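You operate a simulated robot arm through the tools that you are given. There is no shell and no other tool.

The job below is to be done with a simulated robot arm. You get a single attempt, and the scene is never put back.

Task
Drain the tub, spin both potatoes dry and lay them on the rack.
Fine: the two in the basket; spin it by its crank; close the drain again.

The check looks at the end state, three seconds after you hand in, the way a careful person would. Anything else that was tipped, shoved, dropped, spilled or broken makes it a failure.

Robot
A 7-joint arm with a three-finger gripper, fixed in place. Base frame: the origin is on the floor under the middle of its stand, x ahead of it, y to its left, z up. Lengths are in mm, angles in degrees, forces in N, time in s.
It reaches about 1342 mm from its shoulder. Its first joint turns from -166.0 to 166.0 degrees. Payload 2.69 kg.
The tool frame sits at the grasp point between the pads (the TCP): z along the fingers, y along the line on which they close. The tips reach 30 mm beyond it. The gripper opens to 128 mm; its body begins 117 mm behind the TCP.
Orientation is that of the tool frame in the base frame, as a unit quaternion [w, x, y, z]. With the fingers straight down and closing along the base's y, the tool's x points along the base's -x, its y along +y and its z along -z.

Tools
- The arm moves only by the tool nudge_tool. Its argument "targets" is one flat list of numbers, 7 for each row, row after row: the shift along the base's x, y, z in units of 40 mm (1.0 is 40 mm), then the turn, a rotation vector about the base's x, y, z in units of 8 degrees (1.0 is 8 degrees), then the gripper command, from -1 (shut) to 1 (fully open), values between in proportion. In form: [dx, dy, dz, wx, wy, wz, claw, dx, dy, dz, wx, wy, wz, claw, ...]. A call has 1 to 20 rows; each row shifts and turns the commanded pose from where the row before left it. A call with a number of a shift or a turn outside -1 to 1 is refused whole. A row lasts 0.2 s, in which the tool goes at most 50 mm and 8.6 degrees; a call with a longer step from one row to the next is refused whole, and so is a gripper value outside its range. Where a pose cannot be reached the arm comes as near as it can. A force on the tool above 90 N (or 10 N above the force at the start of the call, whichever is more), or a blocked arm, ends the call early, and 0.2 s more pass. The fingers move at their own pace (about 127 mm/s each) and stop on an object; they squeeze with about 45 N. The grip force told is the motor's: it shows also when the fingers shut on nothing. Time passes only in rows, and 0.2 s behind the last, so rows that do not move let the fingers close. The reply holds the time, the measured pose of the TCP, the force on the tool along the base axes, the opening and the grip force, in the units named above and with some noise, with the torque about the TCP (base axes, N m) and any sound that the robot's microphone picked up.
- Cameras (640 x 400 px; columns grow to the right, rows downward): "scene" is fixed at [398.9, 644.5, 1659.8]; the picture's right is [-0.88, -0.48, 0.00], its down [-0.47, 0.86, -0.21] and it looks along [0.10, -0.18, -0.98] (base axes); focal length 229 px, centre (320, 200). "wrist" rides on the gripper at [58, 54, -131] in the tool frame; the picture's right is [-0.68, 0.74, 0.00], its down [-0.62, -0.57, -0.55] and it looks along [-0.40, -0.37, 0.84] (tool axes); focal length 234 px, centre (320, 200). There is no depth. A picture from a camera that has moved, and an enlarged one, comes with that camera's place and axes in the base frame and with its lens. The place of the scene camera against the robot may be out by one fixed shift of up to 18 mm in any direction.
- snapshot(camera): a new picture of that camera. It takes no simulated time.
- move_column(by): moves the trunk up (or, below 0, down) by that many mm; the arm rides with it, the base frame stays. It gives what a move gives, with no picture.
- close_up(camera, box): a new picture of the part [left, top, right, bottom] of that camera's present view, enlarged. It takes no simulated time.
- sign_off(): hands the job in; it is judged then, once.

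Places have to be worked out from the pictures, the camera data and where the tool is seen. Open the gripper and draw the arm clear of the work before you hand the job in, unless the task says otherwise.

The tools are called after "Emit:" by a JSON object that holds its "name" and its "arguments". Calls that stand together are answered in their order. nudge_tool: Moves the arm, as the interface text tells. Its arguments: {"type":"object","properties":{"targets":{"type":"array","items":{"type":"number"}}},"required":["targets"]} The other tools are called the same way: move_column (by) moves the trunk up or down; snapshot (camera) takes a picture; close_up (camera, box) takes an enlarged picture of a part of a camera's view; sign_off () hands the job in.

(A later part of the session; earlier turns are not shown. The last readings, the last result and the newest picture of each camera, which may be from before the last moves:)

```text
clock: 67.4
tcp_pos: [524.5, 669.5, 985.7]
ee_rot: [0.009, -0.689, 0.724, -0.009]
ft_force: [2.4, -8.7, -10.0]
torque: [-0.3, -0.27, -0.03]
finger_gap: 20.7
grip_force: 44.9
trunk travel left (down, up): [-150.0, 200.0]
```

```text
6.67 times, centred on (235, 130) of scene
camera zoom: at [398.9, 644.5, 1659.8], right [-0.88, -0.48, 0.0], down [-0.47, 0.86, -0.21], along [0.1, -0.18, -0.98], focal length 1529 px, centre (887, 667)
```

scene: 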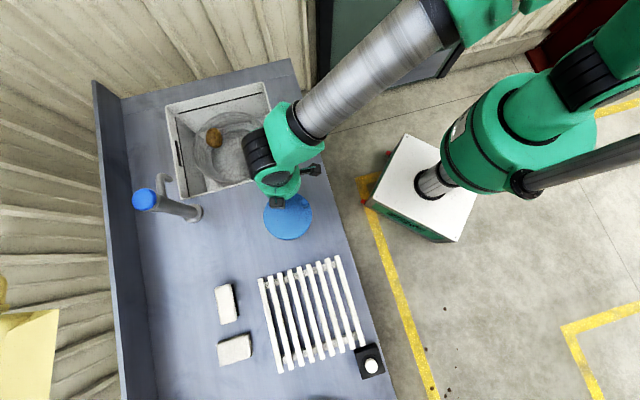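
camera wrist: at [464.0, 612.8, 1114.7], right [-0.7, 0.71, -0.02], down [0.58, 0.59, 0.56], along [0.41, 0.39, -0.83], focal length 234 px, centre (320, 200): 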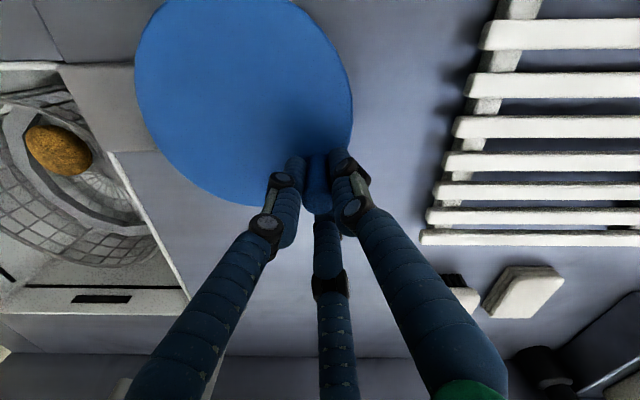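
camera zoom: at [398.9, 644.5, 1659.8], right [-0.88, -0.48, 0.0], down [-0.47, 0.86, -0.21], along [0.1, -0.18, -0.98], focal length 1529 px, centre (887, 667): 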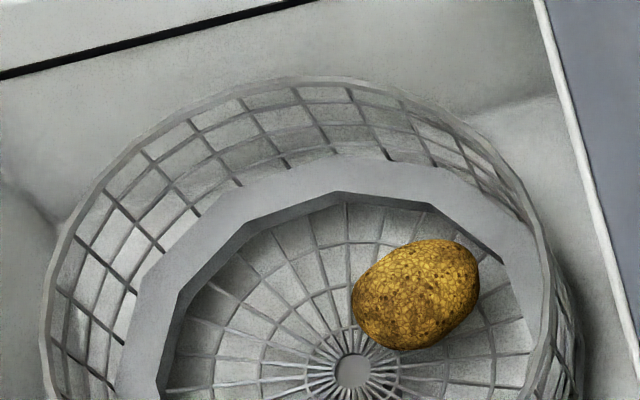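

The colour no longer changes, so I take the potatoes as dry. I release the peg, rise clear, and go to view the inside of the tub from above with open fingers.

Emit:
{"name": "nudge_tool", "arguments": {"targets": [0, 0, 0, 0, 0, 0, 0, 0, 0, 0, 0, 0, 0, 0, 0, 0, 0.75, 0, 0, 0, 0, 0, 0, 0.75, 0, 0, 0, 0, 0, 0, 0.75, 0, 0, 0, 0, 0.586, -0.8, -0.06, 0, 0, 0, 1, 0.586, -0.8, -0.06, 0, 0, 0, 1, 0.586, -0.8, -0.06, 0, 0, 0, 1, 0.586, -0.8, -0.06, 0, 0, 0, 1, 0.586, -0.8, -0.06, 0, 0, 0, 1, 0.586, -0.8, -0.06, 0, 0, 0, 1, 0.586, -0.8, -0.06, 0, 0, 0, 1, 0.586, -0.8, -0.06, 0, 0, 0, 1, 0.586, -0.8, -0.06, 0, 0, 0, 1, 0.586, -0.8, -0.06, 0, 0, 0, 1]}}

Emit:
{"name": "snapshot", "arguments": {"camera": "wrist"}}

Emit:
{"name": "snapshot", "arguments": {"camera": "scene"}}

```text
clock: 70.6
tcp_pos: [758.4, 351.9, 1051.1]
ee_rot: [0.01, -0.689, 0.725, -0.007]
ft_force: [0.4, 0.6, 0.1]
torque: [0.0, -0.02, 0.01]
finger_gap: 127.8
grip_force: 0.0
trunk travel left (down, up): [-150.0, 200.0]
```

```text
taken
camera wrist: at [697.9, 294.2, 1180.4], right [-0.7, 0.71, -0.02], down [0.58, 0.59, 0.57], along [0.41, 0.39, -0.82], focal length 234 px, centre (320, 200)
```

wrist: 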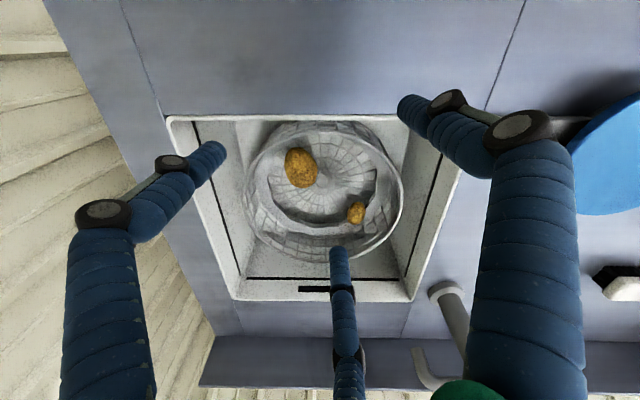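

```text
taken
```

scene: 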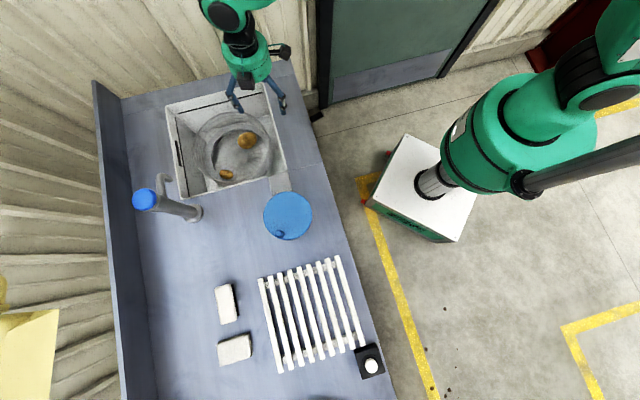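

Emit:
{"name": "close_up", "arguments": {"camera": "wrist", "box": [220, 110, 420, 270]}}

Emit:
{"name": "close_up", "arguments": {"camera": "scene", "box": [160, 80, 300, 200]}}

```text
2.50 times, centred on (320, 190) of wrist
camera zoom: at [697.9, 294.2, 1180.4], right [-0.7, 0.71, -0.02], down [0.58, 0.59, 0.57], along [0.41, 0.39, -0.82], focal length 585 px, centre (320, 225)
```

zoom: 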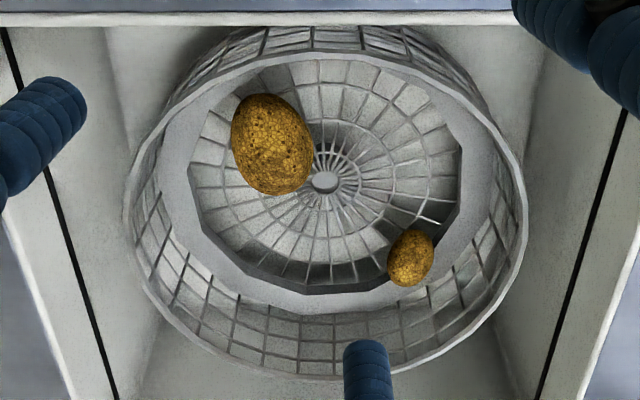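

```text
3.33 times, centred on (230, 140) of scene
camera zoom: at [398.9, 644.5, 1659.8], right [-0.88, -0.48, 0.0], down [-0.47, 0.86, -0.21], along [0.1, -0.18, -0.98], focal length 764 px, centre (620, 400)
```

zoom: 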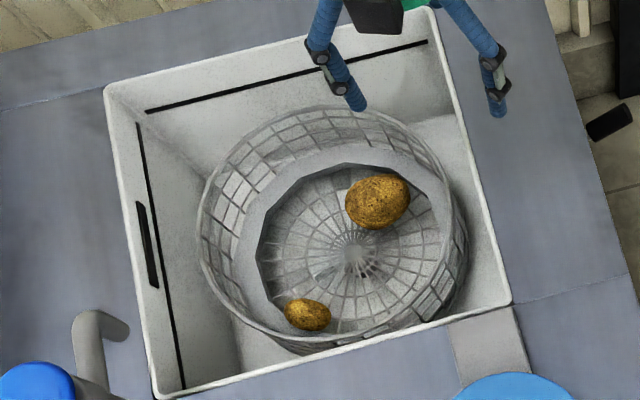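

Both potatoes are clearly visible. Triangulated from the two cameras: large one ≈(874,407,780), small one ≈(872,571,772), basket hub ≈(883,475,743). I go above the large potato, turning the hand ~23° so that no finger is on the basket-wall side.

Emit:
{"name": "nudge_tool", "arguments": {"targets": [0.725, 0.341, -0.57, 0, 0, 0.72, 1, 0.725, 0.341, -0.57, 0, 0, 0.72, 1, 0.725, 0.341, -0.57, 0, 0, 0.72, 1, 0.725, 0.341, -0.57, 0, 0, 0.72, 1]}}

Emit:
{"name": "snapshot", "arguments": {"camera": "wrist"}}

Emit:
{"name": "close_up", "arguments": {"camera": "scene", "box": [160, 80, 300, 200]}}

```text
clock: 71.6
tcp_pos: [874.2, 404.6, 959.1]
ee_rot: [-0.012, 0.82, -0.572, 0.007]
ft_force: [-0.8, 0.2, 0.2]
torque: [0.0, -0.04, 0.0]
finger_gap: 128.0
grip_force: 0.1
trunk travel left (down, up): [-150.0, 200.0]
```

```text
taken
camera wrist: at [840.1, 329.0, 1089.4], right [-0.92, 0.38, -0.02], down [0.3, 0.77, 0.57], along [0.23, 0.52, -0.82], focal length 234 px, centre (320, 200)
```

wrist: 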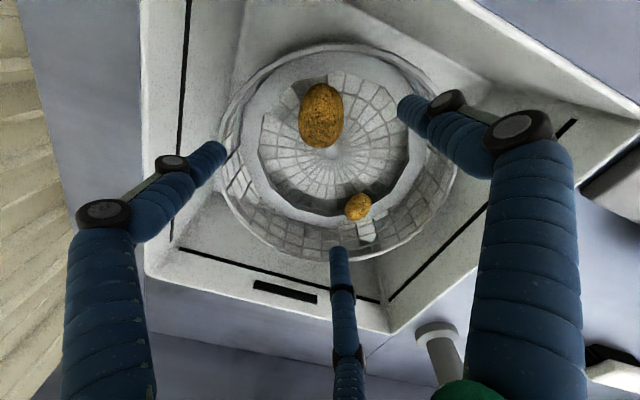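

```text
3.33 times, centred on (230, 140) of scene
camera zoom: at [398.9, 644.5, 1659.8], right [-0.88, -0.48, 0.0], down [-0.47, 0.86, -0.21], along [0.1, -0.18, -0.98], focal length 764 px, centre (620, 400)
```

zoom: 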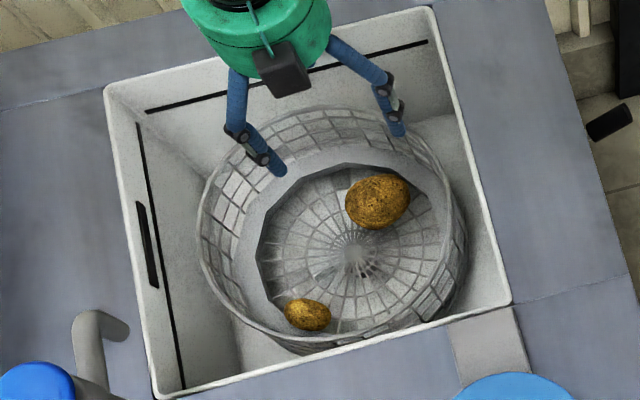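

The basket has stopped. Refined: large potato ≈(876,405,773), small ≈(875,570,768), hub ≈(887,473,737). I narrow the opening to about 96 mm and lower part of the way over the large potato, then check.

Emit:
{"name": "nudge_tool", "arguments": {"targets": [0.04, 0.08, -0.7, 0, 0, 0, 0.5, 0, 0, -0.9, 0, 0, 0, 0.5, 0, 0, -0.9, 0, 0, 0, 0.5]}}

Emit:
{"name": "snapshot", "arguments": {"camera": "wrist"}}

Emit:
{"name": "close_up", "arguments": {"camera": "scene", "box": [160, 80, 300, 200]}}

```text
clock: 72.4
tcp_pos: [874.6, 407.8, 859.6]
ee_rot: [-0.011, 0.82, -0.572, 0.005]
ft_force: [0.0, -0.3, 0.6]
torque: [-0.03, 0.07, 0.0]
finger_gap: 96.1
grip_force: 0.1
trunk travel left (down, up): [-150.0, 200.0]
```

```text
taken
camera wrist: at [842.0, 332.3, 988.9], right [-0.92, 0.38, -0.02], down [0.31, 0.77, 0.57], along [0.23, 0.52, -0.82], focal length 234 px, centre (320, 200)
```

wrist: 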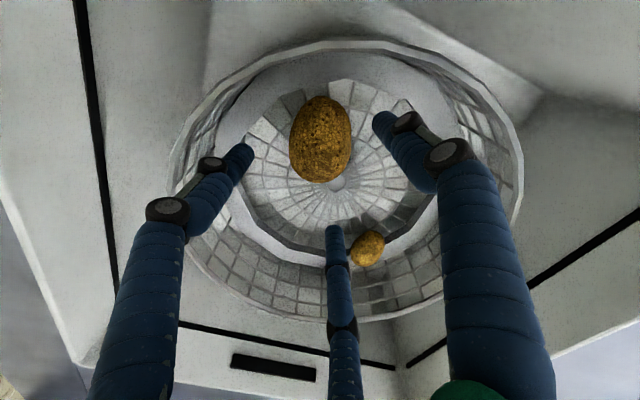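

```text
3.33 times, centred on (230, 140) of scene
camera zoom: at [398.9, 644.5, 1659.8], right [-0.88, -0.48, 0.0], down [-0.47, 0.86, -0.21], along [0.1, -0.18, -0.98], focal length 764 px, centre (620, 400)
```

zoom: 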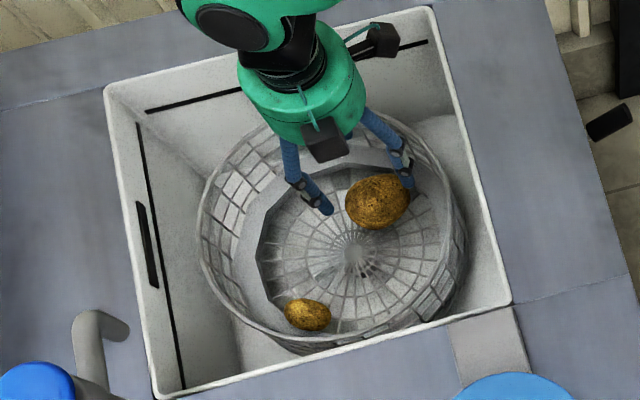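

The fingers straddle the large potato with room to spare. I shift 3 mm and lower in 20 mm steps to z≈780.

Emit:
{"name": "nudge_tool", "arguments": {"targets": [0.085, 0, -0.5, 0, 0, 0, 0.5, 0, 0, -0.5, 0, 0, 0, 0.5, 0, 0, -0.5, 0, 0, 0, 0.5, 0, 0, -0.5, 0, 0, 0, 0.5]}}

Emit:
{"name": "snapshot", "arguments": {"camera": "wrist"}}

Emit:
{"name": "close_up", "arguments": {"camera": "scene", "box": [160, 80, 300, 200]}}

```text
clock: 73.4
tcp_pos: [878.9, 406.5, 780.8]
ee_rot: [-0.013, 0.82, -0.572, 0.006]
ft_force: [-0.2, 0.1, -0.1]
torque: [0.02, -0.01, -0.02]
finger_gap: 96.1
grip_force: 0.1
trunk travel left (down, up): [-150.0, 200.0]
```

```text
taken
camera wrist: at [845.5, 331.5, 909.8], right [-0.92, 0.38, -0.02], down [0.31, 0.77, 0.57], along [0.23, 0.52, -0.82], focal length 234 px, centre (320, 200)
```

wrist: 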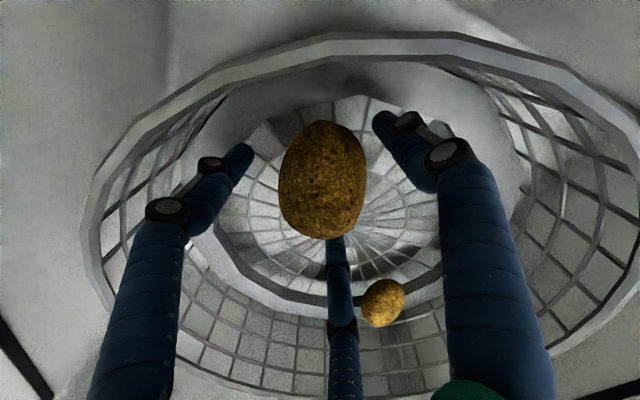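

```text
3.33 times, centred on (230, 140) of scene
camera zoom: at [398.9, 644.5, 1659.8], right [-0.88, -0.48, 0.0], down [-0.47, 0.86, -0.21], along [0.1, -0.18, -0.98], focal length 764 px, centre (620, 400)
```

zoom: 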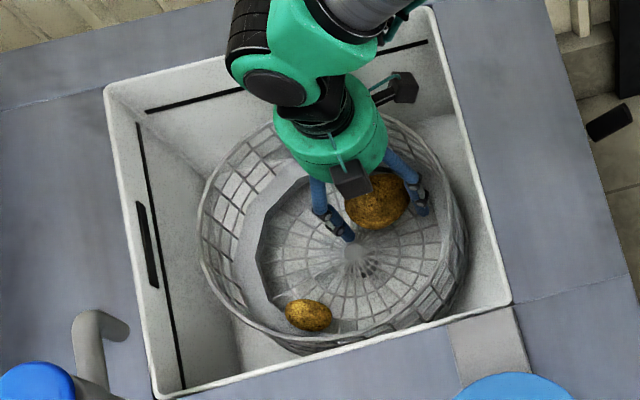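

No contact so far; the potato's centre is ~13 mm below the grasp point, within the pads. I close the fingers on it.

Emit:
{"name": "nudge_tool", "arguments": {"targets": [0, 0, -0.08, 0, 0, 0, 0.5, 0, 0, 0, 0, 0, 0, -1, 0, 0, 0, 0, 0, 0, -1, 0, 0, 0, 0, 0, 0, -1]}}

Emit:
{"name": "snapshot", "arguments": {"camera": "wrist"}}

```text
clock: 74.4
tcp_pos: [878.7, 406.6, 776.6]
ee_rot: [-0.012, 0.82, -0.572, 0.007]
ft_force: [0.5, -0.4, 7.3]
torque: [-0.06, -0.01, -0.02]
finger_gap: 66.6
grip_force: 44.5
trunk travel left (down, up): [-150.0, 200.0]
```

```text
taken
camera wrist: at [845.5, 331.6, 906.7], right [-0.92, 0.38, -0.02], down [0.31, 0.77, 0.57], along [0.23, 0.52, -0.82], focal length 234 px, centre (320, 200)
```

wrist: 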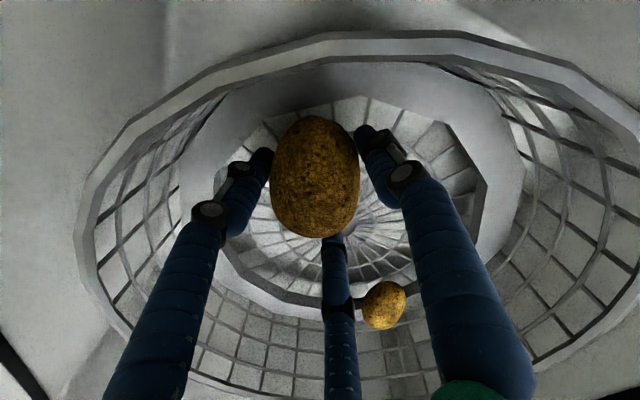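

The potato is held (gap 66.6 mm, grip 44 N). I lift it slowly and look.

Emit:
{"name": "nudge_tool", "arguments": {"targets": [0, 0, 0.3, 0, 0, 0, -1, 0, 0, 0.5, 0, 0, 0, -1, 0, 0, 0.7, 0, 0, 0, -1]}}

Emit:
{"name": "snapshot", "arguments": {"camera": "wrist"}}

Emit:
{"name": "close_up", "arguments": {"camera": "scene", "box": [160, 80, 300, 200]}}

```text
clock: 75.2
tcp_pos: [878.5, 405.6, 835.4]
ee_rot: [-0.012, 0.82, -0.572, 0.006]
ft_force: [0.0, 0.0, -2.0]
torque: [0.01, -0.01, 0.0]
finger_gap: 66.7
grip_force: 45.2
trunk travel left (down, up): [-150.0, 200.0]
```

```text
taken
camera wrist: at [845.0, 331.5, 965.3], right [-0.92, 0.38, -0.02], down [0.31, 0.77, 0.56], along [0.23, 0.52, -0.83], focal length 234 px, centre (320, 200)
```

wrist: 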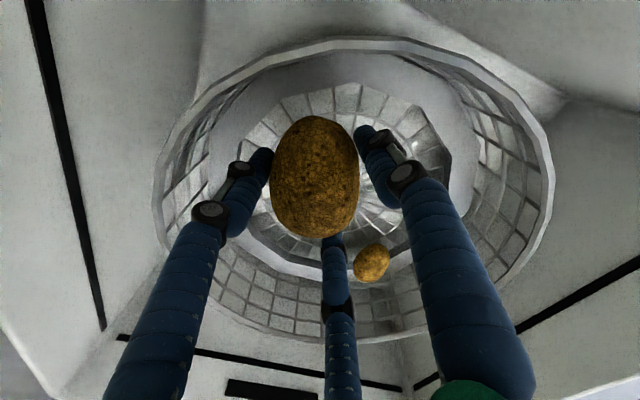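

```text
3.33 times, centred on (230, 140) of scene
camera zoom: at [398.9, 644.5, 1659.8], right [-0.88, -0.48, 0.0], down [-0.47, 0.86, -0.21], along [0.1, -0.18, -0.98], focal length 764 px, centre (620, 400)
```

zoom: 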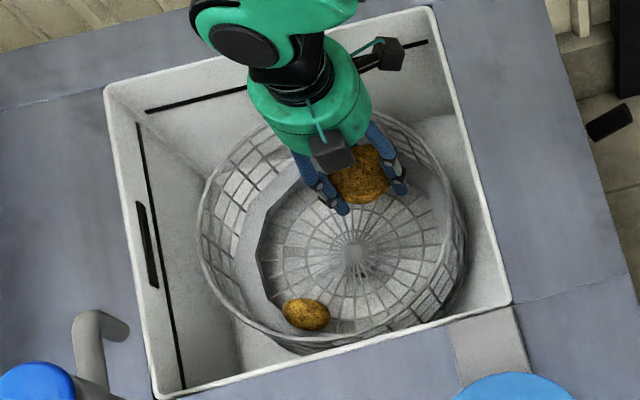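

The lift is clean, with about 2 N of weight. I raise the potato well clear, carry it over to the rack (centre ≈(338,821), bars along the counter, top ≈ z 918) and turn the hand back ~95° on the way so the long side lies along the bars.

Emit:
{"name": "nudge_tool", "arguments": {"targets": [0, 0, 1, 0, 0, 0, -1, 0, 0, 1, 0, 0, 0, -1, 0, 0, 1, 0, 0, 0, -1, 0, 0, 1, 0, 0, 0, -1, 0, 0, 1, 0, 0, 0, -1, 0, 0, 1, 0, 0, 0, -1, -0.836, 0.627, 0, 0, 0, -0.99, -1, -0.836, 0.627, 0, 0, 0, -0.99, -1, -0.836, 0.627, 0, 0, 0, -0.99, -1, -0.836, 0.627, 0, 0, 0, -0.99, -1, -0.836, 0.627, 0, 0, 0, -0.99, -1, -0.836, 0.627, 0, 0, 0, -0.99, -1, -0.836, 0.627, 0, 0, 0, -0.99, -1, -0.836, 0.627, 0, 0, 0, -0.99, -1, -0.836, 0.627, 0, 0, 0, -0.99, -1, -0.836, 0.627, 0, 0, 0, -0.99, -1, -0.836, 0.627, 0, 0, 0, -0.99, -1, -0.836, 0.627, 0, 0, 0, -0.99, -1]}}

Emit:
{"name": "snapshot", "arguments": {"camera": "wrist"}}

Emit:
{"name": "snapshot", "arguments": {"camera": "scene"}}

```text
clock: 79.0
tcp_pos: [478.3, 709.3, 1076.1]
ee_rot: [0.003, -0.13, 0.991, -0.014]
ft_force: [0.3, -0.4, -1.0]
torque: [-0.02, 0.03, -0.01]
finger_gap: 66.8
grip_force: 45.2
trunk travel left (down, up): [-150.0, 200.0]
```

```text
taken
camera wrist: at [406.1, 748.4, 1205.9], right [0.46, 0.89, -0.02], down [0.74, -0.37, 0.56], along [0.49, -0.27, -0.82], focal length 234 px, centre (320, 200)
```

wrist: 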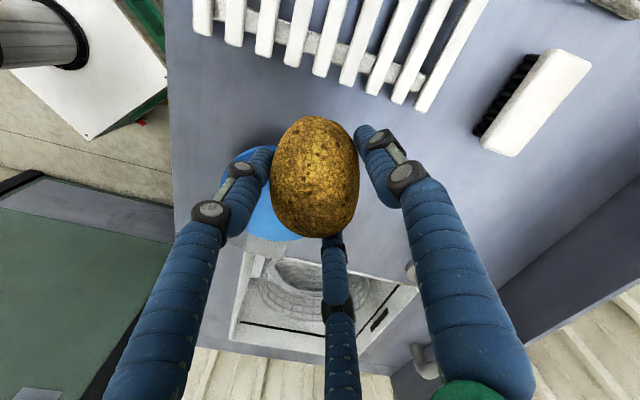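

```text
taken
```

scene: 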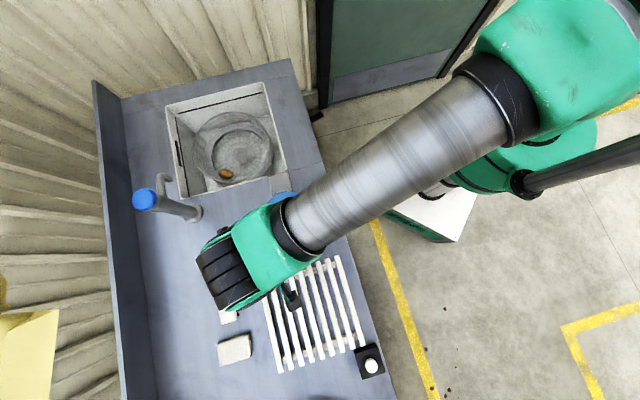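

The potato is safe in the hand and the rack is in view. I go over the chosen spot on the rack, about (377,782), and down to z≈1000, then look.

Emit:
{"name": "nudge_tool", "arguments": {"targets": [-0.844, 0.606, 0, 0, 0, 0, -1, -0.844, 0.606, 0, 0, 0, 0, -1, -0.844, 0.606, 0, 0, 0, 0, -1, 0, 0, -0.95, 0, 0, 0, -1, 0, 0, -0.95, 0, 0, 0, -1]}}

Emit:
{"name": "snapshot", "arguments": {"camera": "wrist"}}

Emit:
{"name": "snapshot", "arguments": {"camera": "scene"}}

```text
clock: 80.2
tcp_pos: [376.4, 781.7, 1001.3]
ee_rot: [0.003, -0.131, 0.991, -0.013]
ft_force: [0.8, 0.2, -1.5]
torque: [0.0, 0.04, -0.02]
finger_gap: 66.9
grip_force: 44.4
trunk travel left (down, up): [-150.0, 200.0]
```

```text
taken
camera wrist: at [304.9, 821.0, 1130.8], right [0.46, 0.89, -0.02], down [0.74, -0.37, 0.57], along [0.49, -0.27, -0.82], focal length 234 px, centre (320, 200)
```

wrist: 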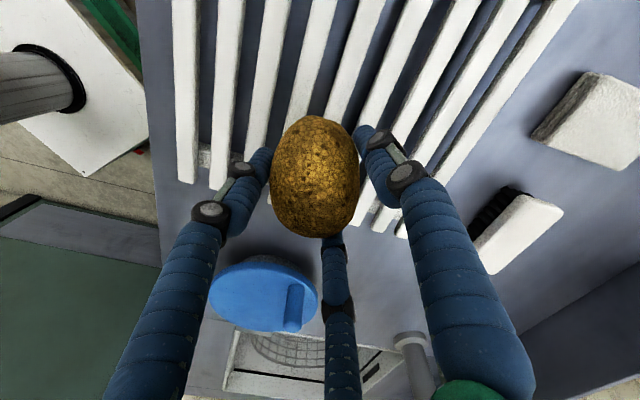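

```text
taken
```

scene: 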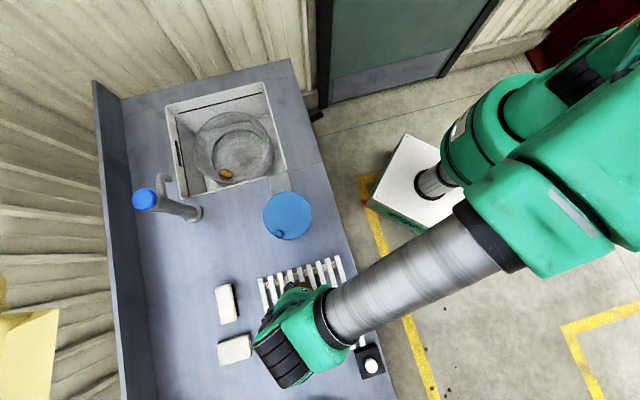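

TCP is about 76 mm inside the rack's near end and over its middle bar; I shift 15 mm across so the potato will sit in a groove, then lower toward the bars.

Emit:
{"name": "nudge_tool", "arguments": {"targets": [0.265, 0.265, 0, 0, 0, 0, -1, 0, 0, -0.5, 0, 0, 0, -1, 0, 0, -0.4, 0, 0, 0, -1, 0, 0, 0, 0, 0, 0, -1]}}

Emit:
{"name": "close_up", "arguments": {"camera": "wrist", "box": [170, 90, 470, 270]}}

```text
clock: 81.2
tcp_pos: [387.3, 793.0, 966.6]
ee_rot: [0.003, -0.132, 0.991, -0.012]
ft_force: [-1.0, -1.3, 14.8]
torque: [-0.1, 0.1, -0.02]
finger_gap: 66.4
grip_force: 45.7
trunk travel left (down, up): [-150.0, 200.0]
```

```text
2.13 times, centred on (320, 180) of wrist
camera zoom: at [315.6, 831.7, 1096.7], right [0.46, 0.89, -0.01], down [0.74, -0.37, 0.57], along [0.5, -0.27, -0.82], focal length 500 px, centre (320, 243)
```

zoom: 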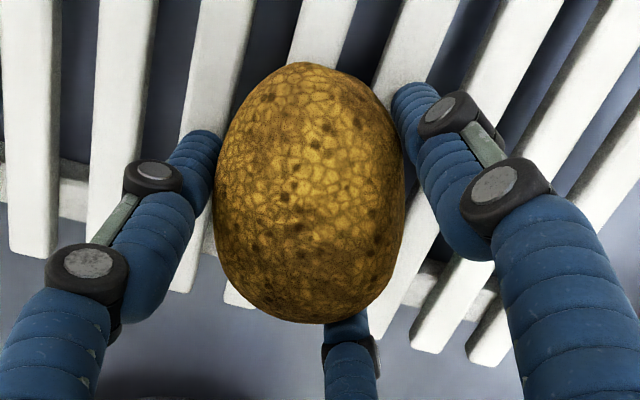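

Force +15 N: the potato rests on the bars. I ease up 1.5 mm and open the fingers, first just a little, then more.

Emit:
{"name": "nudge_tool", "arguments": {"targets": [0, 0, 0.035, 0, 0, 0, -1, 0, 0, 0, 0, 0, 0, 0.1, 0, 0, 0, 0, 0, 0, 0.25, 0, 0, 0, 0, 0, 0, 0.5]}}

Emit:
{"name": "snapshot", "arguments": {"camera": "wrist"}}

```text
clock: 82.2
tcp_pos: [387.5, 792.7, 965.2]
ee_rot: [0.004, -0.132, 0.991, -0.013]
ft_force: [-0.1, 0.5, 0.2]
torque: [-0.02, -0.02, -0.01]
finger_gap: 95.8
grip_force: 0.2
trunk travel left (down, up): [-150.0, 200.0]
```

```text
taken
camera wrist: at [315.5, 831.7, 1095.2], right [0.46, 0.89, -0.02], down [0.74, -0.37, 0.57], along [0.49, -0.27, -0.82], focal length 234 px, centre (320, 200)
```

wrist: 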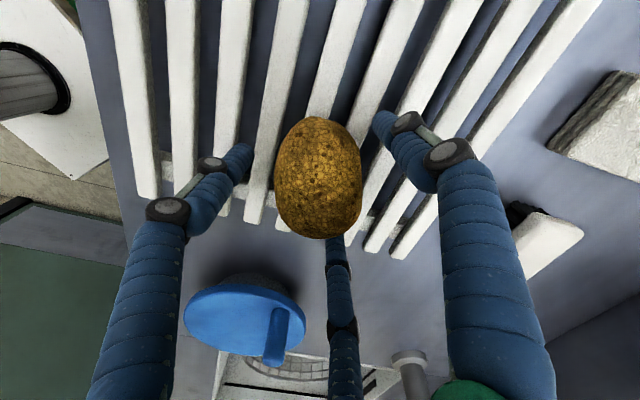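

The potato stays put on the rack. I rise straight up and check it from above.

Emit:
{"name": "nudge_tool", "arguments": {"targets": [0, 0, 0.6, 0, 0, 0, 0.5, 0, 0, 0.9, 0, 0, 0, 0.5, 0, 0, 1, 0, 0, 0, 0.5]}}

Emit:
{"name": "snapshot", "arguments": {"camera": "wrist"}}

```text
clock: 83.0
tcp_pos: [386.6, 791.6, 1066.2]
ee_rot: [0.004, -0.131, 0.991, -0.014]
ft_force: [0.0, 0.4, -0.6]
torque: [-0.06, -0.01, 0.01]
finger_gap: 96.0
grip_force: 0.0
trunk travel left (down, up): [-150.0, 200.0]
```

```text
taken
camera wrist: at [315.1, 831.2, 1195.5], right [0.46, 0.89, -0.02], down [0.74, -0.37, 0.57], along [0.49, -0.27, -0.82], focal length 234 px, centre (320, 200)
```

wrist: 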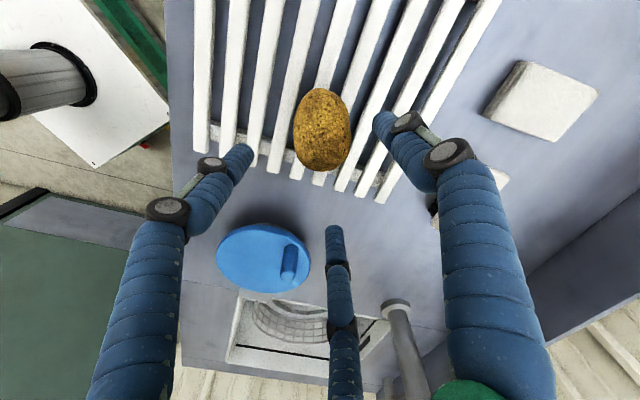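

The large potato lies steadily on the rack. Now for the small one at ≈(875,570): I travel back on the robot side of the tap, turn the hand +52° (gap between fingers facing the basket wall) and hover at z≈880 over it.

Emit:
{"name": "nudge_tool", "arguments": {"targets": [0.7825, -0.68, 0, 0, 0, 0.8125, 0.5, 0.7825, -0.68, 0, 0, 0, 0.8125, 0.5, 0.7825, -0.68, 0, 0, 0, 0.8125, 0.5, 0.7825, -0.68, 0, 0, 0, 0.8125, 0.5, 0.7825, -0.68, 0, 0, 0, 0.8125, 0.5, 0.7825, -0.68, 0, 0, 0, 0.8125, 0.5, 0.7825, -0.68, 0, 0, 0, 0.8125, 0.5, 0.7825, -0.68, 0, 0, 0, 0.8125, 0.5, 0.7825, -0.68, 0, 0, 0, 0, 0.17, 0.7825, -0.68, 0, 0, 0, 0, 0.17, 0.88, 0.2, 0, 0, 0, 0, 0.17, 0.88, 0.2, 0, 0, 0, 0, 0.17, 0.88, 0.2, 0, 0, 0, 0, 0.17, 0.88, 0.2, 0, 0, 0, 0, 0.17, 0.88, 0.2, 0, 0, 0, 0, 0.17]}}

Emit:
{"name": "snapshot", "arguments": {"camera": "wrist"}}

Emit:
{"name": "snapshot", "arguments": {"camera": "scene"}}

```text
clock: 86.2
tcp_pos: [877.8, 559.8, 1065.1]
ee_rot: [0.008, -0.553, 0.833, -0.01]
ft_force: [0.1, 0.4, 0.3]
torque: [-0.01, -0.03, -0.01]
finger_gap: 74.8
grip_force: 0.0
trunk travel left (down, up): [-150.0, 200.0]
```

```text
taken
camera wrist: at [801.3, 527.7, 1194.8], right [-0.42, 0.91, -0.02], down [0.75, 0.35, 0.56], along [0.52, 0.22, -0.83], focal length 234 px, centre (320, 200)
```

wrist: 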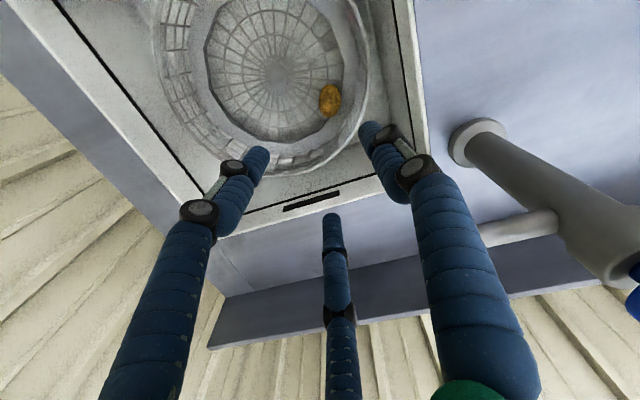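

```text
taken
```

scene: 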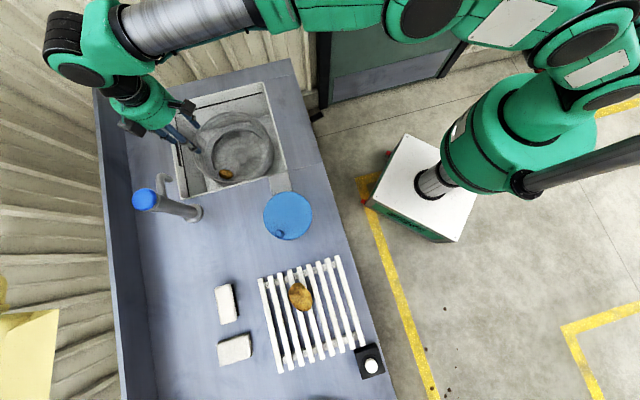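

I enlarge the basket from this side to judge the small potato's place, the ring around the basket floor, and the heights.

Emit:
{"name": "close_up", "arguments": {"camera": "wrist", "box": [190, 0, 390, 160]}}

Emit:
{"name": "close_up", "arguments": {"camera": "scene", "box": [190, 100, 290, 190]}}

Emit:
{"name": "close_up", "arguments": {"camera": "scene", "box": [240, 240, 380, 380]}}

```text
2.50 times, centred on (290, 80) of wrist
camera zoom: at [801.3, 527.7, 1194.8], right [-0.42, 0.91, -0.02], down [0.75, 0.35, 0.56], along [0.52, 0.22, -0.83], focal length 585 px, centre (395, 500)
```

zoom: 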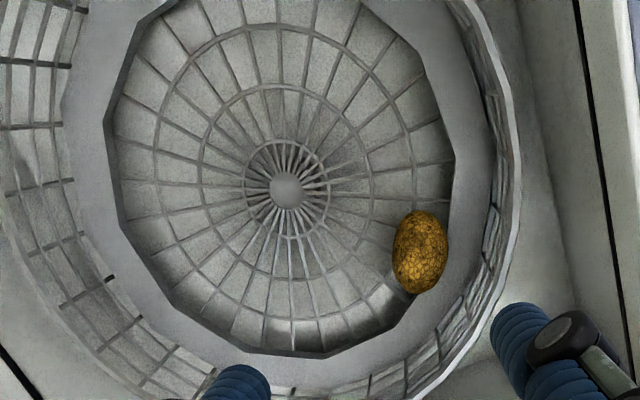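

```text
4.44 times, centred on (240, 145) of scene
camera zoom: at [398.9, 644.5, 1659.8], right [-0.88, -0.48, 0.0], down [-0.47, 0.86, -0.21], along [0.1, -0.18, -0.98], focal length 1019 px, centre (676, 444)
```

zoom: 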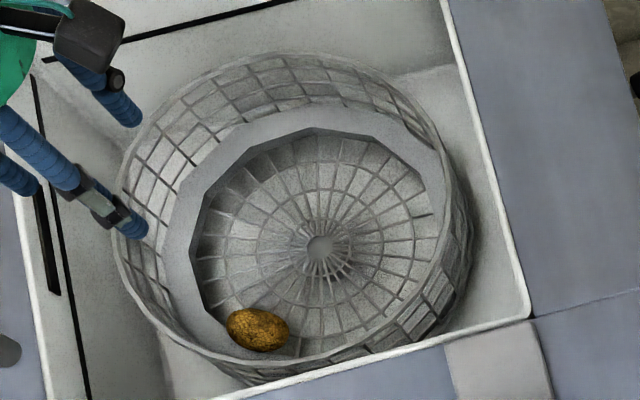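

```text
2.86 times, centred on (310, 310) of scene
camera zoom: at [398.9, 644.5, 1659.8], right [-0.88, -0.48, 0.0], down [-0.47, 0.86, -0.21], along [0.1, -0.18, -0.98], focal length 655 px, centre (349, -114)
```

zoom: 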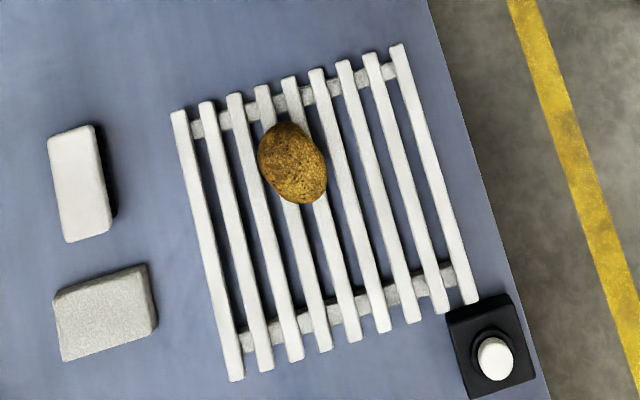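

The ring around the basket floor stands ~20 mm high and the small potato (≈57×41 mm, centre ≈(875,572)) leans against it. I'll lower the fingers to just above the ring, drag the potato inward with the two outer fingers, then grip it. First down to z≈850.

Emit:
{"name": "nudge_tool", "arguments": {"targets": [-0.045, 0.105, -0.9, 0, 0, 0, 0.25, 0, 0, -0.9, 0, 0, 0, 0.25, 0, 0, -0.9, 0, 0, 0, 0.25, 0, 0, -0.9, 0, 0, 0, 0.25, 0, 0, -0.9, 0, 0, 0, 0.25, 0, 0, -0.87, 0, 0, 0, 0.25]}}

Emit:
{"name": "snapshot", "arguments": {"camera": "wrist"}}

Emit:
{"name": "close_up", "arguments": {"camera": "scene", "box": [160, 80, 300, 200]}}

```text
clock: 87.6
tcp_pos: [874.3, 564.4, 850.9]
ee_rot: [0.009, -0.552, 0.833, -0.011]
ft_force: [1.1, 0.5, 0.7]
torque: [0.0, -0.02, 0.0]
finger_gap: 80.0
grip_force: 0.0
trunk travel left (down, up): [-150.0, 200.0]
```

```text
taken
camera wrist: at [799.3, 531.8, 981.1], right [-0.42, 0.91, -0.02], down [0.75, 0.35, 0.57], along [0.52, 0.22, -0.82], focal length 234 px, centre (320, 200)
```

wrist: 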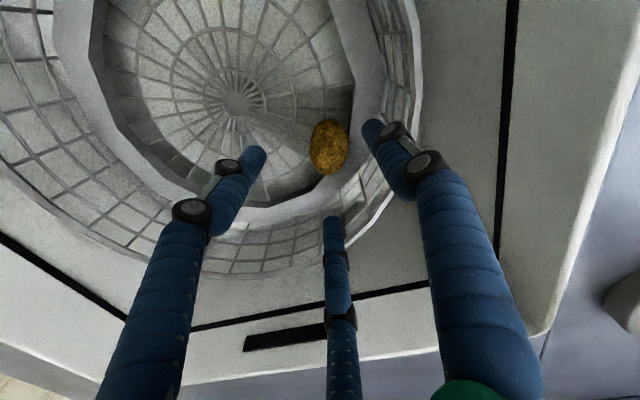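

```text
3.33 times, centred on (230, 140) of scene
camera zoom: at [398.9, 644.5, 1659.8], right [-0.88, -0.48, 0.0], down [-0.47, 0.86, -0.21], along [0.1, -0.18, -0.98], focal length 764 px, centre (620, 400)
```

zoom: 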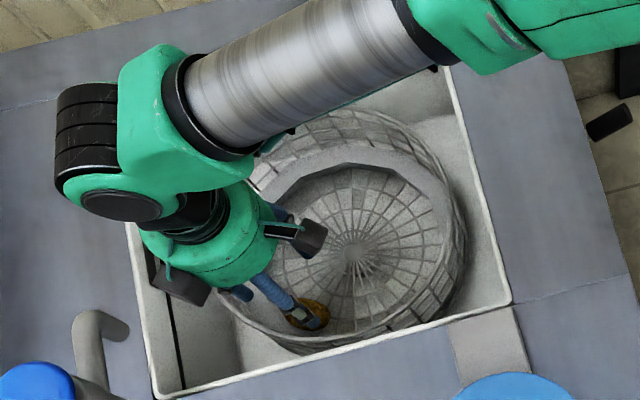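

The potato's centre triangulates to about (875.4,572,765). I lower to z≈800, then a bit more, watching for any contact with the ring.

Emit:
{"name": "nudge_tool", "arguments": {"targets": [0.03, 0, -0.5, 0, 0, 0, 0.25, 0, 0, -0.5, 0, 0, 0, 0.25, 0, 0, -0.27, 0, 0, 0, 0.25]}}

Emit:
{"name": "snapshot", "arguments": {"camera": "wrist"}}

Emit:
{"name": "close_up", "arguments": {"camera": "wrist", "box": [200, 90, 440, 270]}}

```text
clock: 88.4
tcp_pos: [875.8, 563.1, 801.5]
ee_rot: [0.008, -0.553, 0.833, -0.01]
ft_force: [-0.3, 0.3, 0.4]
torque: [-0.05, 0.02, -0.03]
finger_gap: 80.0
grip_force: 0.1
trunk travel left (down, up): [-150.0, 200.0]
```

```text
taken
camera wrist: at [800.4, 531.4, 929.6], right [-0.42, 0.91, -0.02], down [0.75, 0.35, 0.56], along [0.52, 0.22, -0.82], focal length 234 px, centre (320, 200)
```

wrist: 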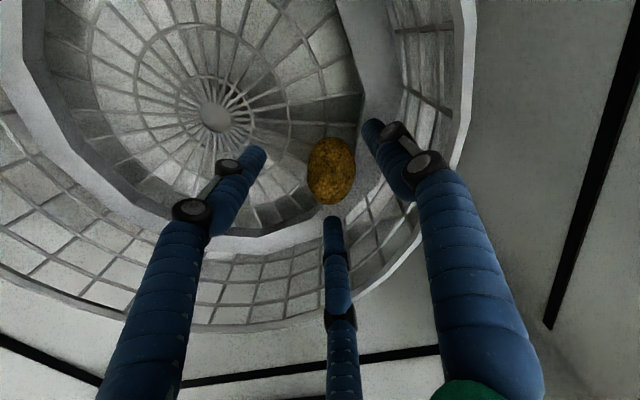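

```text
2.22 times, centred on (320, 180) of wrist
camera zoom: at [800.4, 531.4, 929.6], right [-0.42, 0.91, -0.02], down [0.75, 0.35, 0.56], along [0.52, 0.22, -0.82], focal length 520 px, centre (320, 244)
```

zoom: 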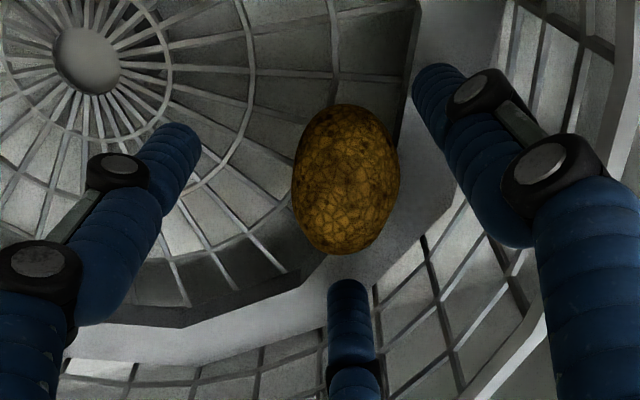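

The outer two fingers are over the ring, the potato between them. I lower 8 mm more and pull inward (−y) in small steps by about 32 mm.

Emit:
{"name": "nudge_tool", "arguments": {"targets": [0, 0, -0.2, 0, 0, 0, 0.25, 0.01, -0.2, 0, 0, 0, 0, 0.25, 0.01, -0.2, 0, 0, 0, 0, 0.25, 0.01, -0.2, 0, 0, 0, 0, 0.25, 0.01, -0.2, 0, 0, 0, 0, 0.25]}}

Emit:
{"name": "snapshot", "arguments": {"camera": "wrist"}}

Emit:
{"name": "close_up", "arguments": {"camera": "wrist", "box": [200, 90, 440, 270]}}

```text
clock: 89.6
tcp_pos: [878.2, 532.2, 792.4]
ee_rot: [0.009, -0.553, 0.833, -0.01]
ft_force: [0.3, 0.0, 0.2]
torque: [0.0, 0.01, 0.03]
finger_gap: 80.1
grip_force: 0.1
trunk travel left (down, up): [-150.0, 200.0]
```

```text
taken
camera wrist: at [801.9, 499.1, 922.0], right [-0.41, 0.91, -0.02], down [0.75, 0.35, 0.56], along [0.52, 0.22, -0.83], focal length 234 px, centre (320, 200)
```

wrist: 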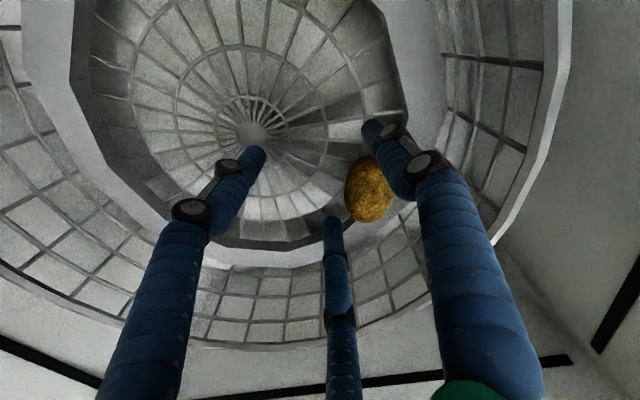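

```text
2.22 times, centred on (320, 180) of wrist
camera zoom: at [801.9, 499.1, 922.0], right [-0.41, 0.91, -0.02], down [0.75, 0.35, 0.56], along [0.52, 0.22, -0.83], focal length 520 px, centre (320, 244)
```

zoom: 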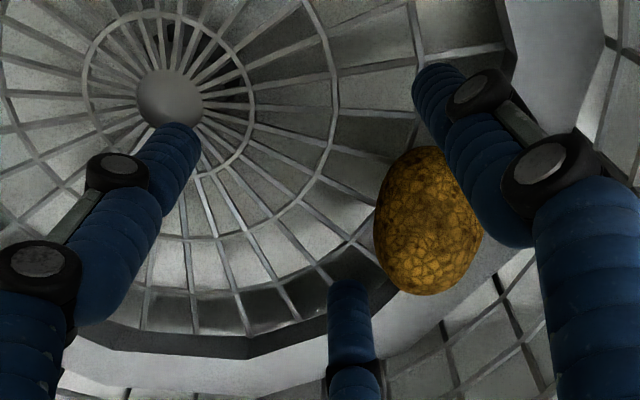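

The potato did not move: it passed through the wide gap between the two outer fingers. I return over it with a narrower opening (72 mm) and lower 4 mm.

Emit:
{"name": "nudge_tool", "arguments": {"targets": [0, 0.2, 0, 0, 0, 0, 0.25, -0.02, 0.35, 0, 0, 0, 0, 0.125, -0.05, 0.4, 0, 0, 0, 0, 0.125, 0, 0, -0.1, 0, 0, 0, 0.125]}}

Emit:
{"name": "close_up", "arguments": {"camera": "wrist", "box": [200, 90, 440, 270]}}

```text
clock: 90.6
tcp_pos: [874.7, 569.3, 787.9]
ee_rot: [0.009, -0.553, 0.833, -0.011]
ft_force: [0.3, -0.4, -1.3]
torque: [-0.05, 0.0, -0.01]
finger_gap: 71.8
grip_force: 0.1
trunk travel left (down, up): [-150.0, 200.0]
```

```text
2.22 times, centred on (320, 180) of wrist
camera zoom: at [798.7, 537.3, 917.6], right [-0.41, 0.91, -0.02], down [0.75, 0.35, 0.57], along [0.52, 0.22, -0.82], focal length 520 px, centre (320, 244)
```

zoom: 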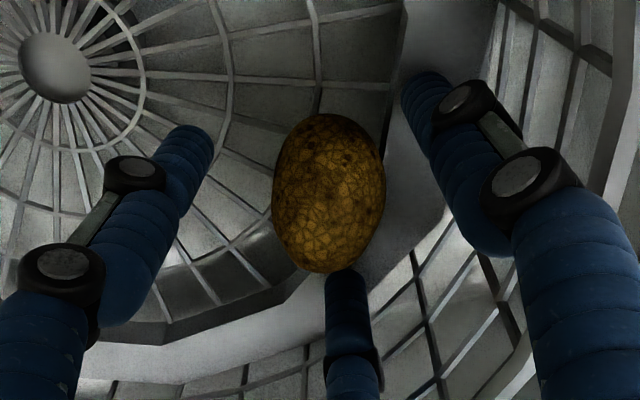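

Centred on the potato, no contact yet (tips ≈758). I lower another 4 mm and read the force.

Emit:
{"name": "nudge_tool", "arguments": {"targets": [-0.03, 0.06, -0.1, 0, 0, 0, 0.125, 0, 0, 0, 0, 0, 0, 0.125]}}

Emit:
{"name": "close_up", "arguments": {"camera": "scene", "box": [190, 120, 290, 195]}}

```text
clock: 91.2
tcp_pos: [873.1, 571.2, 783.8]
ee_rot: [0.009, -0.553, 0.833, -0.01]
ft_force: [-0.4, -0.6, 0.5]
torque: [-0.01, 0.01, 0.0]
finger_gap: 71.9
grip_force: 0.1
trunk travel left (down, up): [-150.0, 200.0]
```

```text
5.33 times, centred on (240, 158) of scene
camera zoom: at [398.9, 644.5, 1659.8], right [-0.88, -0.48, 0.0], down [-0.47, 0.86, -0.21], along [0.1, -0.18, -0.98], focal length 1223 px, centre (747, 427)
```

zoom: 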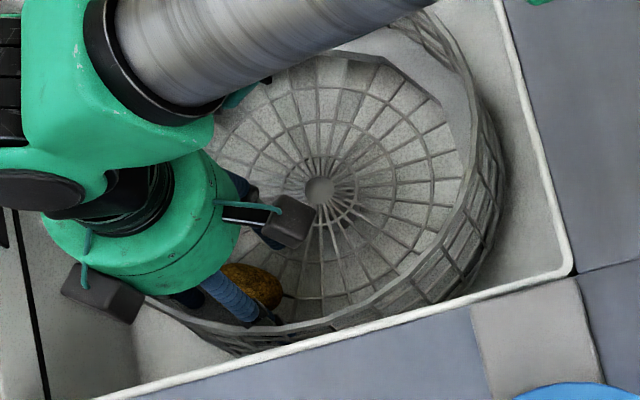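

Still no contact. The tips are now below the potato's middle, so I close the fingers here.

Emit:
{"name": "nudge_tool", "arguments": {"targets": [0, 0, 0, 0, 0, 0, -0.2, 0, 0, 0, 0, 0, 0, -1, 0, 0, 0, 0, 0, 0, -1, 0, 0, 0, 0, 0, 0, -1]}}

Emit:
{"name": "snapshot", "arguments": {"camera": "wrist"}}

Emit:
{"name": "close_up", "arguments": {"camera": "wrist", "box": [200, 90, 440, 270]}}

```text
clock: 92.2
tcp_pos: [873.2, 572.3, 786.1]
ee_rot: [0.008, -0.553, 0.833, -0.011]
ft_force: [-0.3, 1.9, 7.2]
torque: [0.15, 0.2, -0.03]
finger_gap: 40.3
grip_force: 45.2
trunk travel left (down, up): [-150.0, 200.0]
```

```text
taken
camera wrist: at [797.4, 539.5, 914.6], right [-0.42, 0.91, -0.02], down [0.75, 0.35, 0.57], along [0.52, 0.22, -0.82], focal length 234 px, centre (320, 200)
```

wrist: 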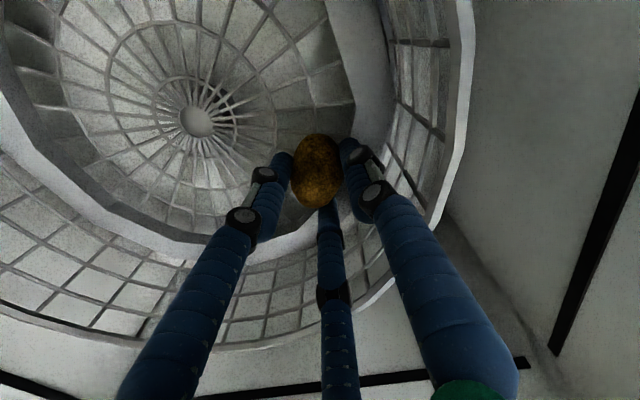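

```text
2.22 times, centred on (320, 180) of wrist
camera zoom: at [797.4, 539.5, 914.6], right [-0.42, 0.91, -0.02], down [0.75, 0.35, 0.57], along [0.52, 0.22, -0.82], focal length 520 px, centre (320, 244)
```

zoom: 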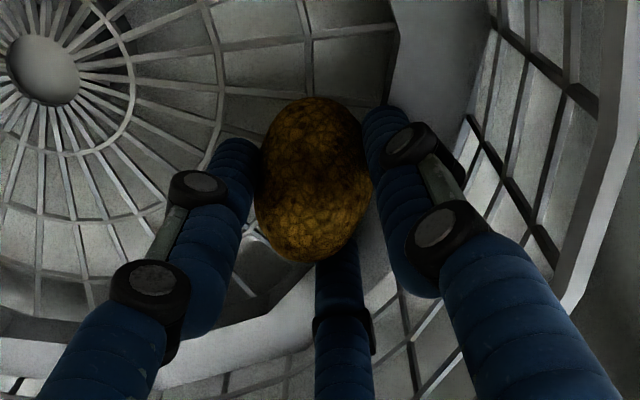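

Gripped at 40 mm with 45 N. I lift gently by a little and check that it comes along.

Emit:
{"name": "nudge_tool", "arguments": {"targets": [0, 0, 0.15, 0, 0, 0, -1, 0, 0, 0.25, 0, 0, 0, -1, 0, -0.1, 0.4, 0, 0, 0, -1]}}

Emit:
{"name": "close_up", "arguments": {"camera": "wrist", "box": [200, 90, 440, 270]}}

```text
clock: 93.0
tcp_pos: [872.5, 567.9, 815.2]
ee_rot: [0.009, -0.552, 0.834, -0.011]
ft_force: [-0.7, -0.5, 0.2]
torque: [0.01, -0.01, -0.01]
finger_gap: 40.2
grip_force: 45.2
trunk travel left (down, up): [-150.0, 200.0]
```

```text
2.22 times, centred on (320, 180) of wrist
camera zoom: at [797.8, 535.1, 945.5], right [-0.42, 0.91, -0.02], down [0.75, 0.35, 0.56], along [0.52, 0.22, -0.83], focal length 520 px, centre (320, 244)
```

zoom: 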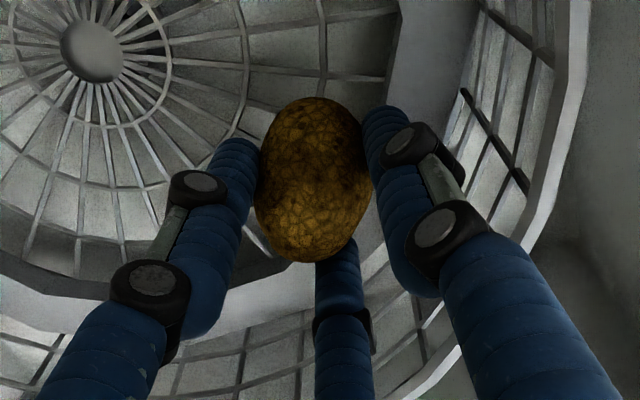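

The small potato came up cleanly. I lift it well clear and carry it over the robot-side route toward the rack, turning the hand back ~64° on the way.

Emit:
{"name": "nudge_tool", "arguments": {"targets": [0, 0, 0.98, 0, 0, 0, -1, 0, 0, 0.98, 0, 0, 0, -1, 0, 0, 0.98, 0, 0, 0, -1, 0, 0, 0.98, 0, 0, 0, -1, 0, 0, 0.98, 0, 0, 0, -1, 0, 0, 0.98, 0, 0, 0, -1, 0, 0, 0.98, 0, 0, 0, -1, -0.8625, -0.24, 0, 0, 0, -1, -1, -0.8625, -0.24, 0, 0, 0, -1, -1, -0.8625, -0.24, 0, 0, 0, -1, -1, -0.8625, -0.24, 0, 0, 0, -1, -1, -0.8625, -0.24, 0, 0, 0, -1, -1, -0.8135, 0.648, 0, 0, 0, -1, -1, -0.8135, 0.648, 0, 0, 0, -1, -1, -0.8135, 0.648, 0, 0, 0, -1, -1, -0.8135, 0.648, 0, 0, 0, 0, -1, -0.8135, 0.648, 0, 0, 0, 0, -1, -0.8135, 0.648, 0, 0, 0, 0, -1, -0.8135, 0.648, 0, 0, 0, 0, -1, -0.8135, 0.648, 0, 0, 0, 0, -1]}}

Emit:
{"name": "snapshot", "arguments": {"camera": "wrist"}}

Emit:
{"name": "snapshot", "arguments": {"camera": "scene"}}

```text
clock: 97.2
tcp_pos: [441.5, 726.7, 1091.1]
ee_rot: [0.001, -0.027, 1.0, -0.013]
ft_force: [1.0, -0.3, -1.1]
torque: [0.03, 0.04, -0.02]
finger_gap: 40.2
grip_force: 44.6
trunk travel left (down, up): [-150.0, 200.0]
```

```text
taken
camera wrist: at [379.0, 781.1, 1220.5], right [0.64, 0.77, -0.02], down [0.64, -0.52, 0.57], along [0.43, -0.37, -0.82], focal length 234 px, centre (320, 200)
```

wrist: 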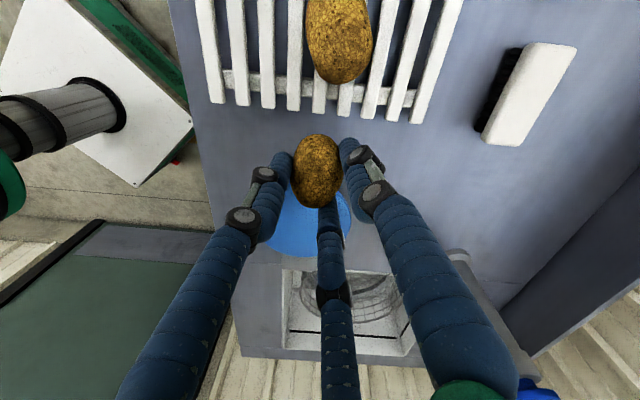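

```text
taken
```

scene: 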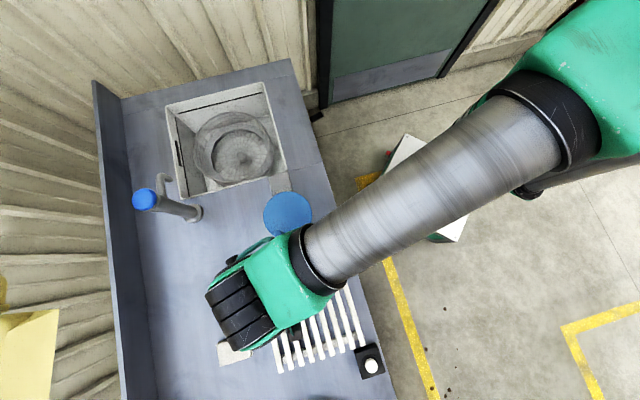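

On course; large potato visible undisturbed. I go on to the second spot, about (277,857), and lower to z≈1015.

Emit:
{"name": "nudge_tool", "arguments": {"targets": [-0.8225, 0.6515, 0, 0, 0, 0, -1, -0.8225, 0.6515, 0, 0, 0, 0, -1, -0.8225, 0.6515, 0, 0, 0, 0, -1, -0.8225, 0.6515, 0, 0, 0, 0, -1, -0.8225, 0.6515, 0, 0, 0, 0, -1, 0, 0, -0.95, 0, 0, 0, -1, 0, 0, -0.95, 0, 0, 0, -1]}}

Emit:
{"name": "snapshot", "arguments": {"camera": "wrist"}}

Emit:
{"name": "snapshot", "arguments": {"camera": "scene"}}

```text
clock: 98.8
tcp_pos: [276.2, 860.2, 1012.5]
ee_rot: [0.002, -0.028, 1.0, -0.013]
ft_force: [-0.4, 0.2, -0.5]
torque: [-0.02, 0.0, 0.0]
finger_gap: 40.4
grip_force: 44.9
trunk travel left (down, up): [-150.0, 200.0]
```

```text
taken
camera wrist: at [214.6, 912.2, 1143.2], right [0.64, 0.77, -0.02], down [0.64, -0.52, 0.57], along [0.43, -0.37, -0.82], focal length 234 px, centre (320, 200)
```

wrist: 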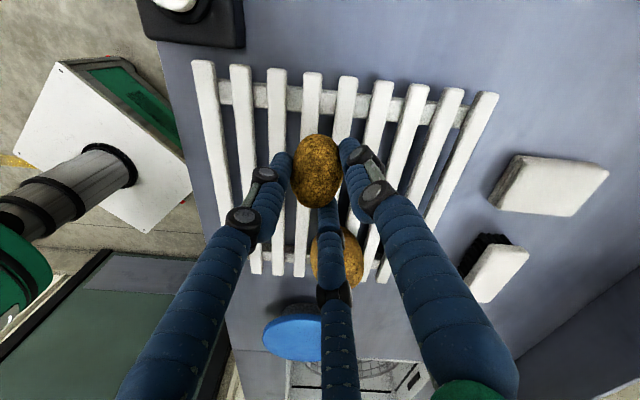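

```text
taken
```

scene: 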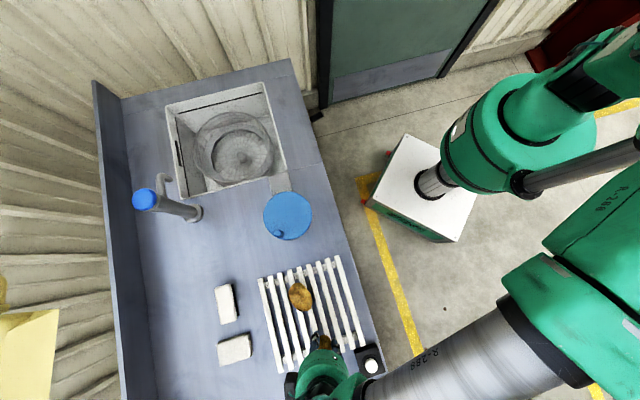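

The spot lies between the 4th and 5th bars, about 59 mm from the rack's far end and well away from the large potato. I shift 5 mm to the groove's middle and lower to z≈986.

Emit:
{"name": "nudge_tool", "arguments": {"targets": [0.08, 0.1, -0.33, 0, 0, 0, -1, 0, 0, -0.33, 0, 0, 0, -1, 0, 0, 0, 0, 0, 0, -1]}}

Emit:
{"name": "close_up", "arguments": {"camera": "wrist", "box": [200, 60, 440, 240]}}

```text
clock: 99.6
tcp_pos: [280.7, 862.8, 987.9]
ee_rot: [0.002, -0.027, 1.0, -0.012]
ft_force: [0.5, -0.1, -0.5]
torque: [-0.01, -0.02, 0.0]
finger_gap: 40.2
grip_force: 44.9
trunk travel left (down, up): [-150.0, 200.0]
```

```text
2.22 times, centred on (320, 150) of wrist
camera zoom: at [217.7, 915.9, 1117.3], right [0.64, 0.77, -0.02], down [0.64, -0.52, 0.57], along [0.43, -0.37, -0.82], focal length 520 px, centre (320, 311)
```

zoom: 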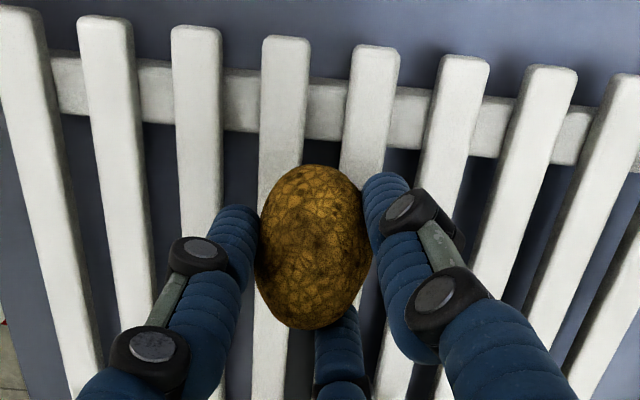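

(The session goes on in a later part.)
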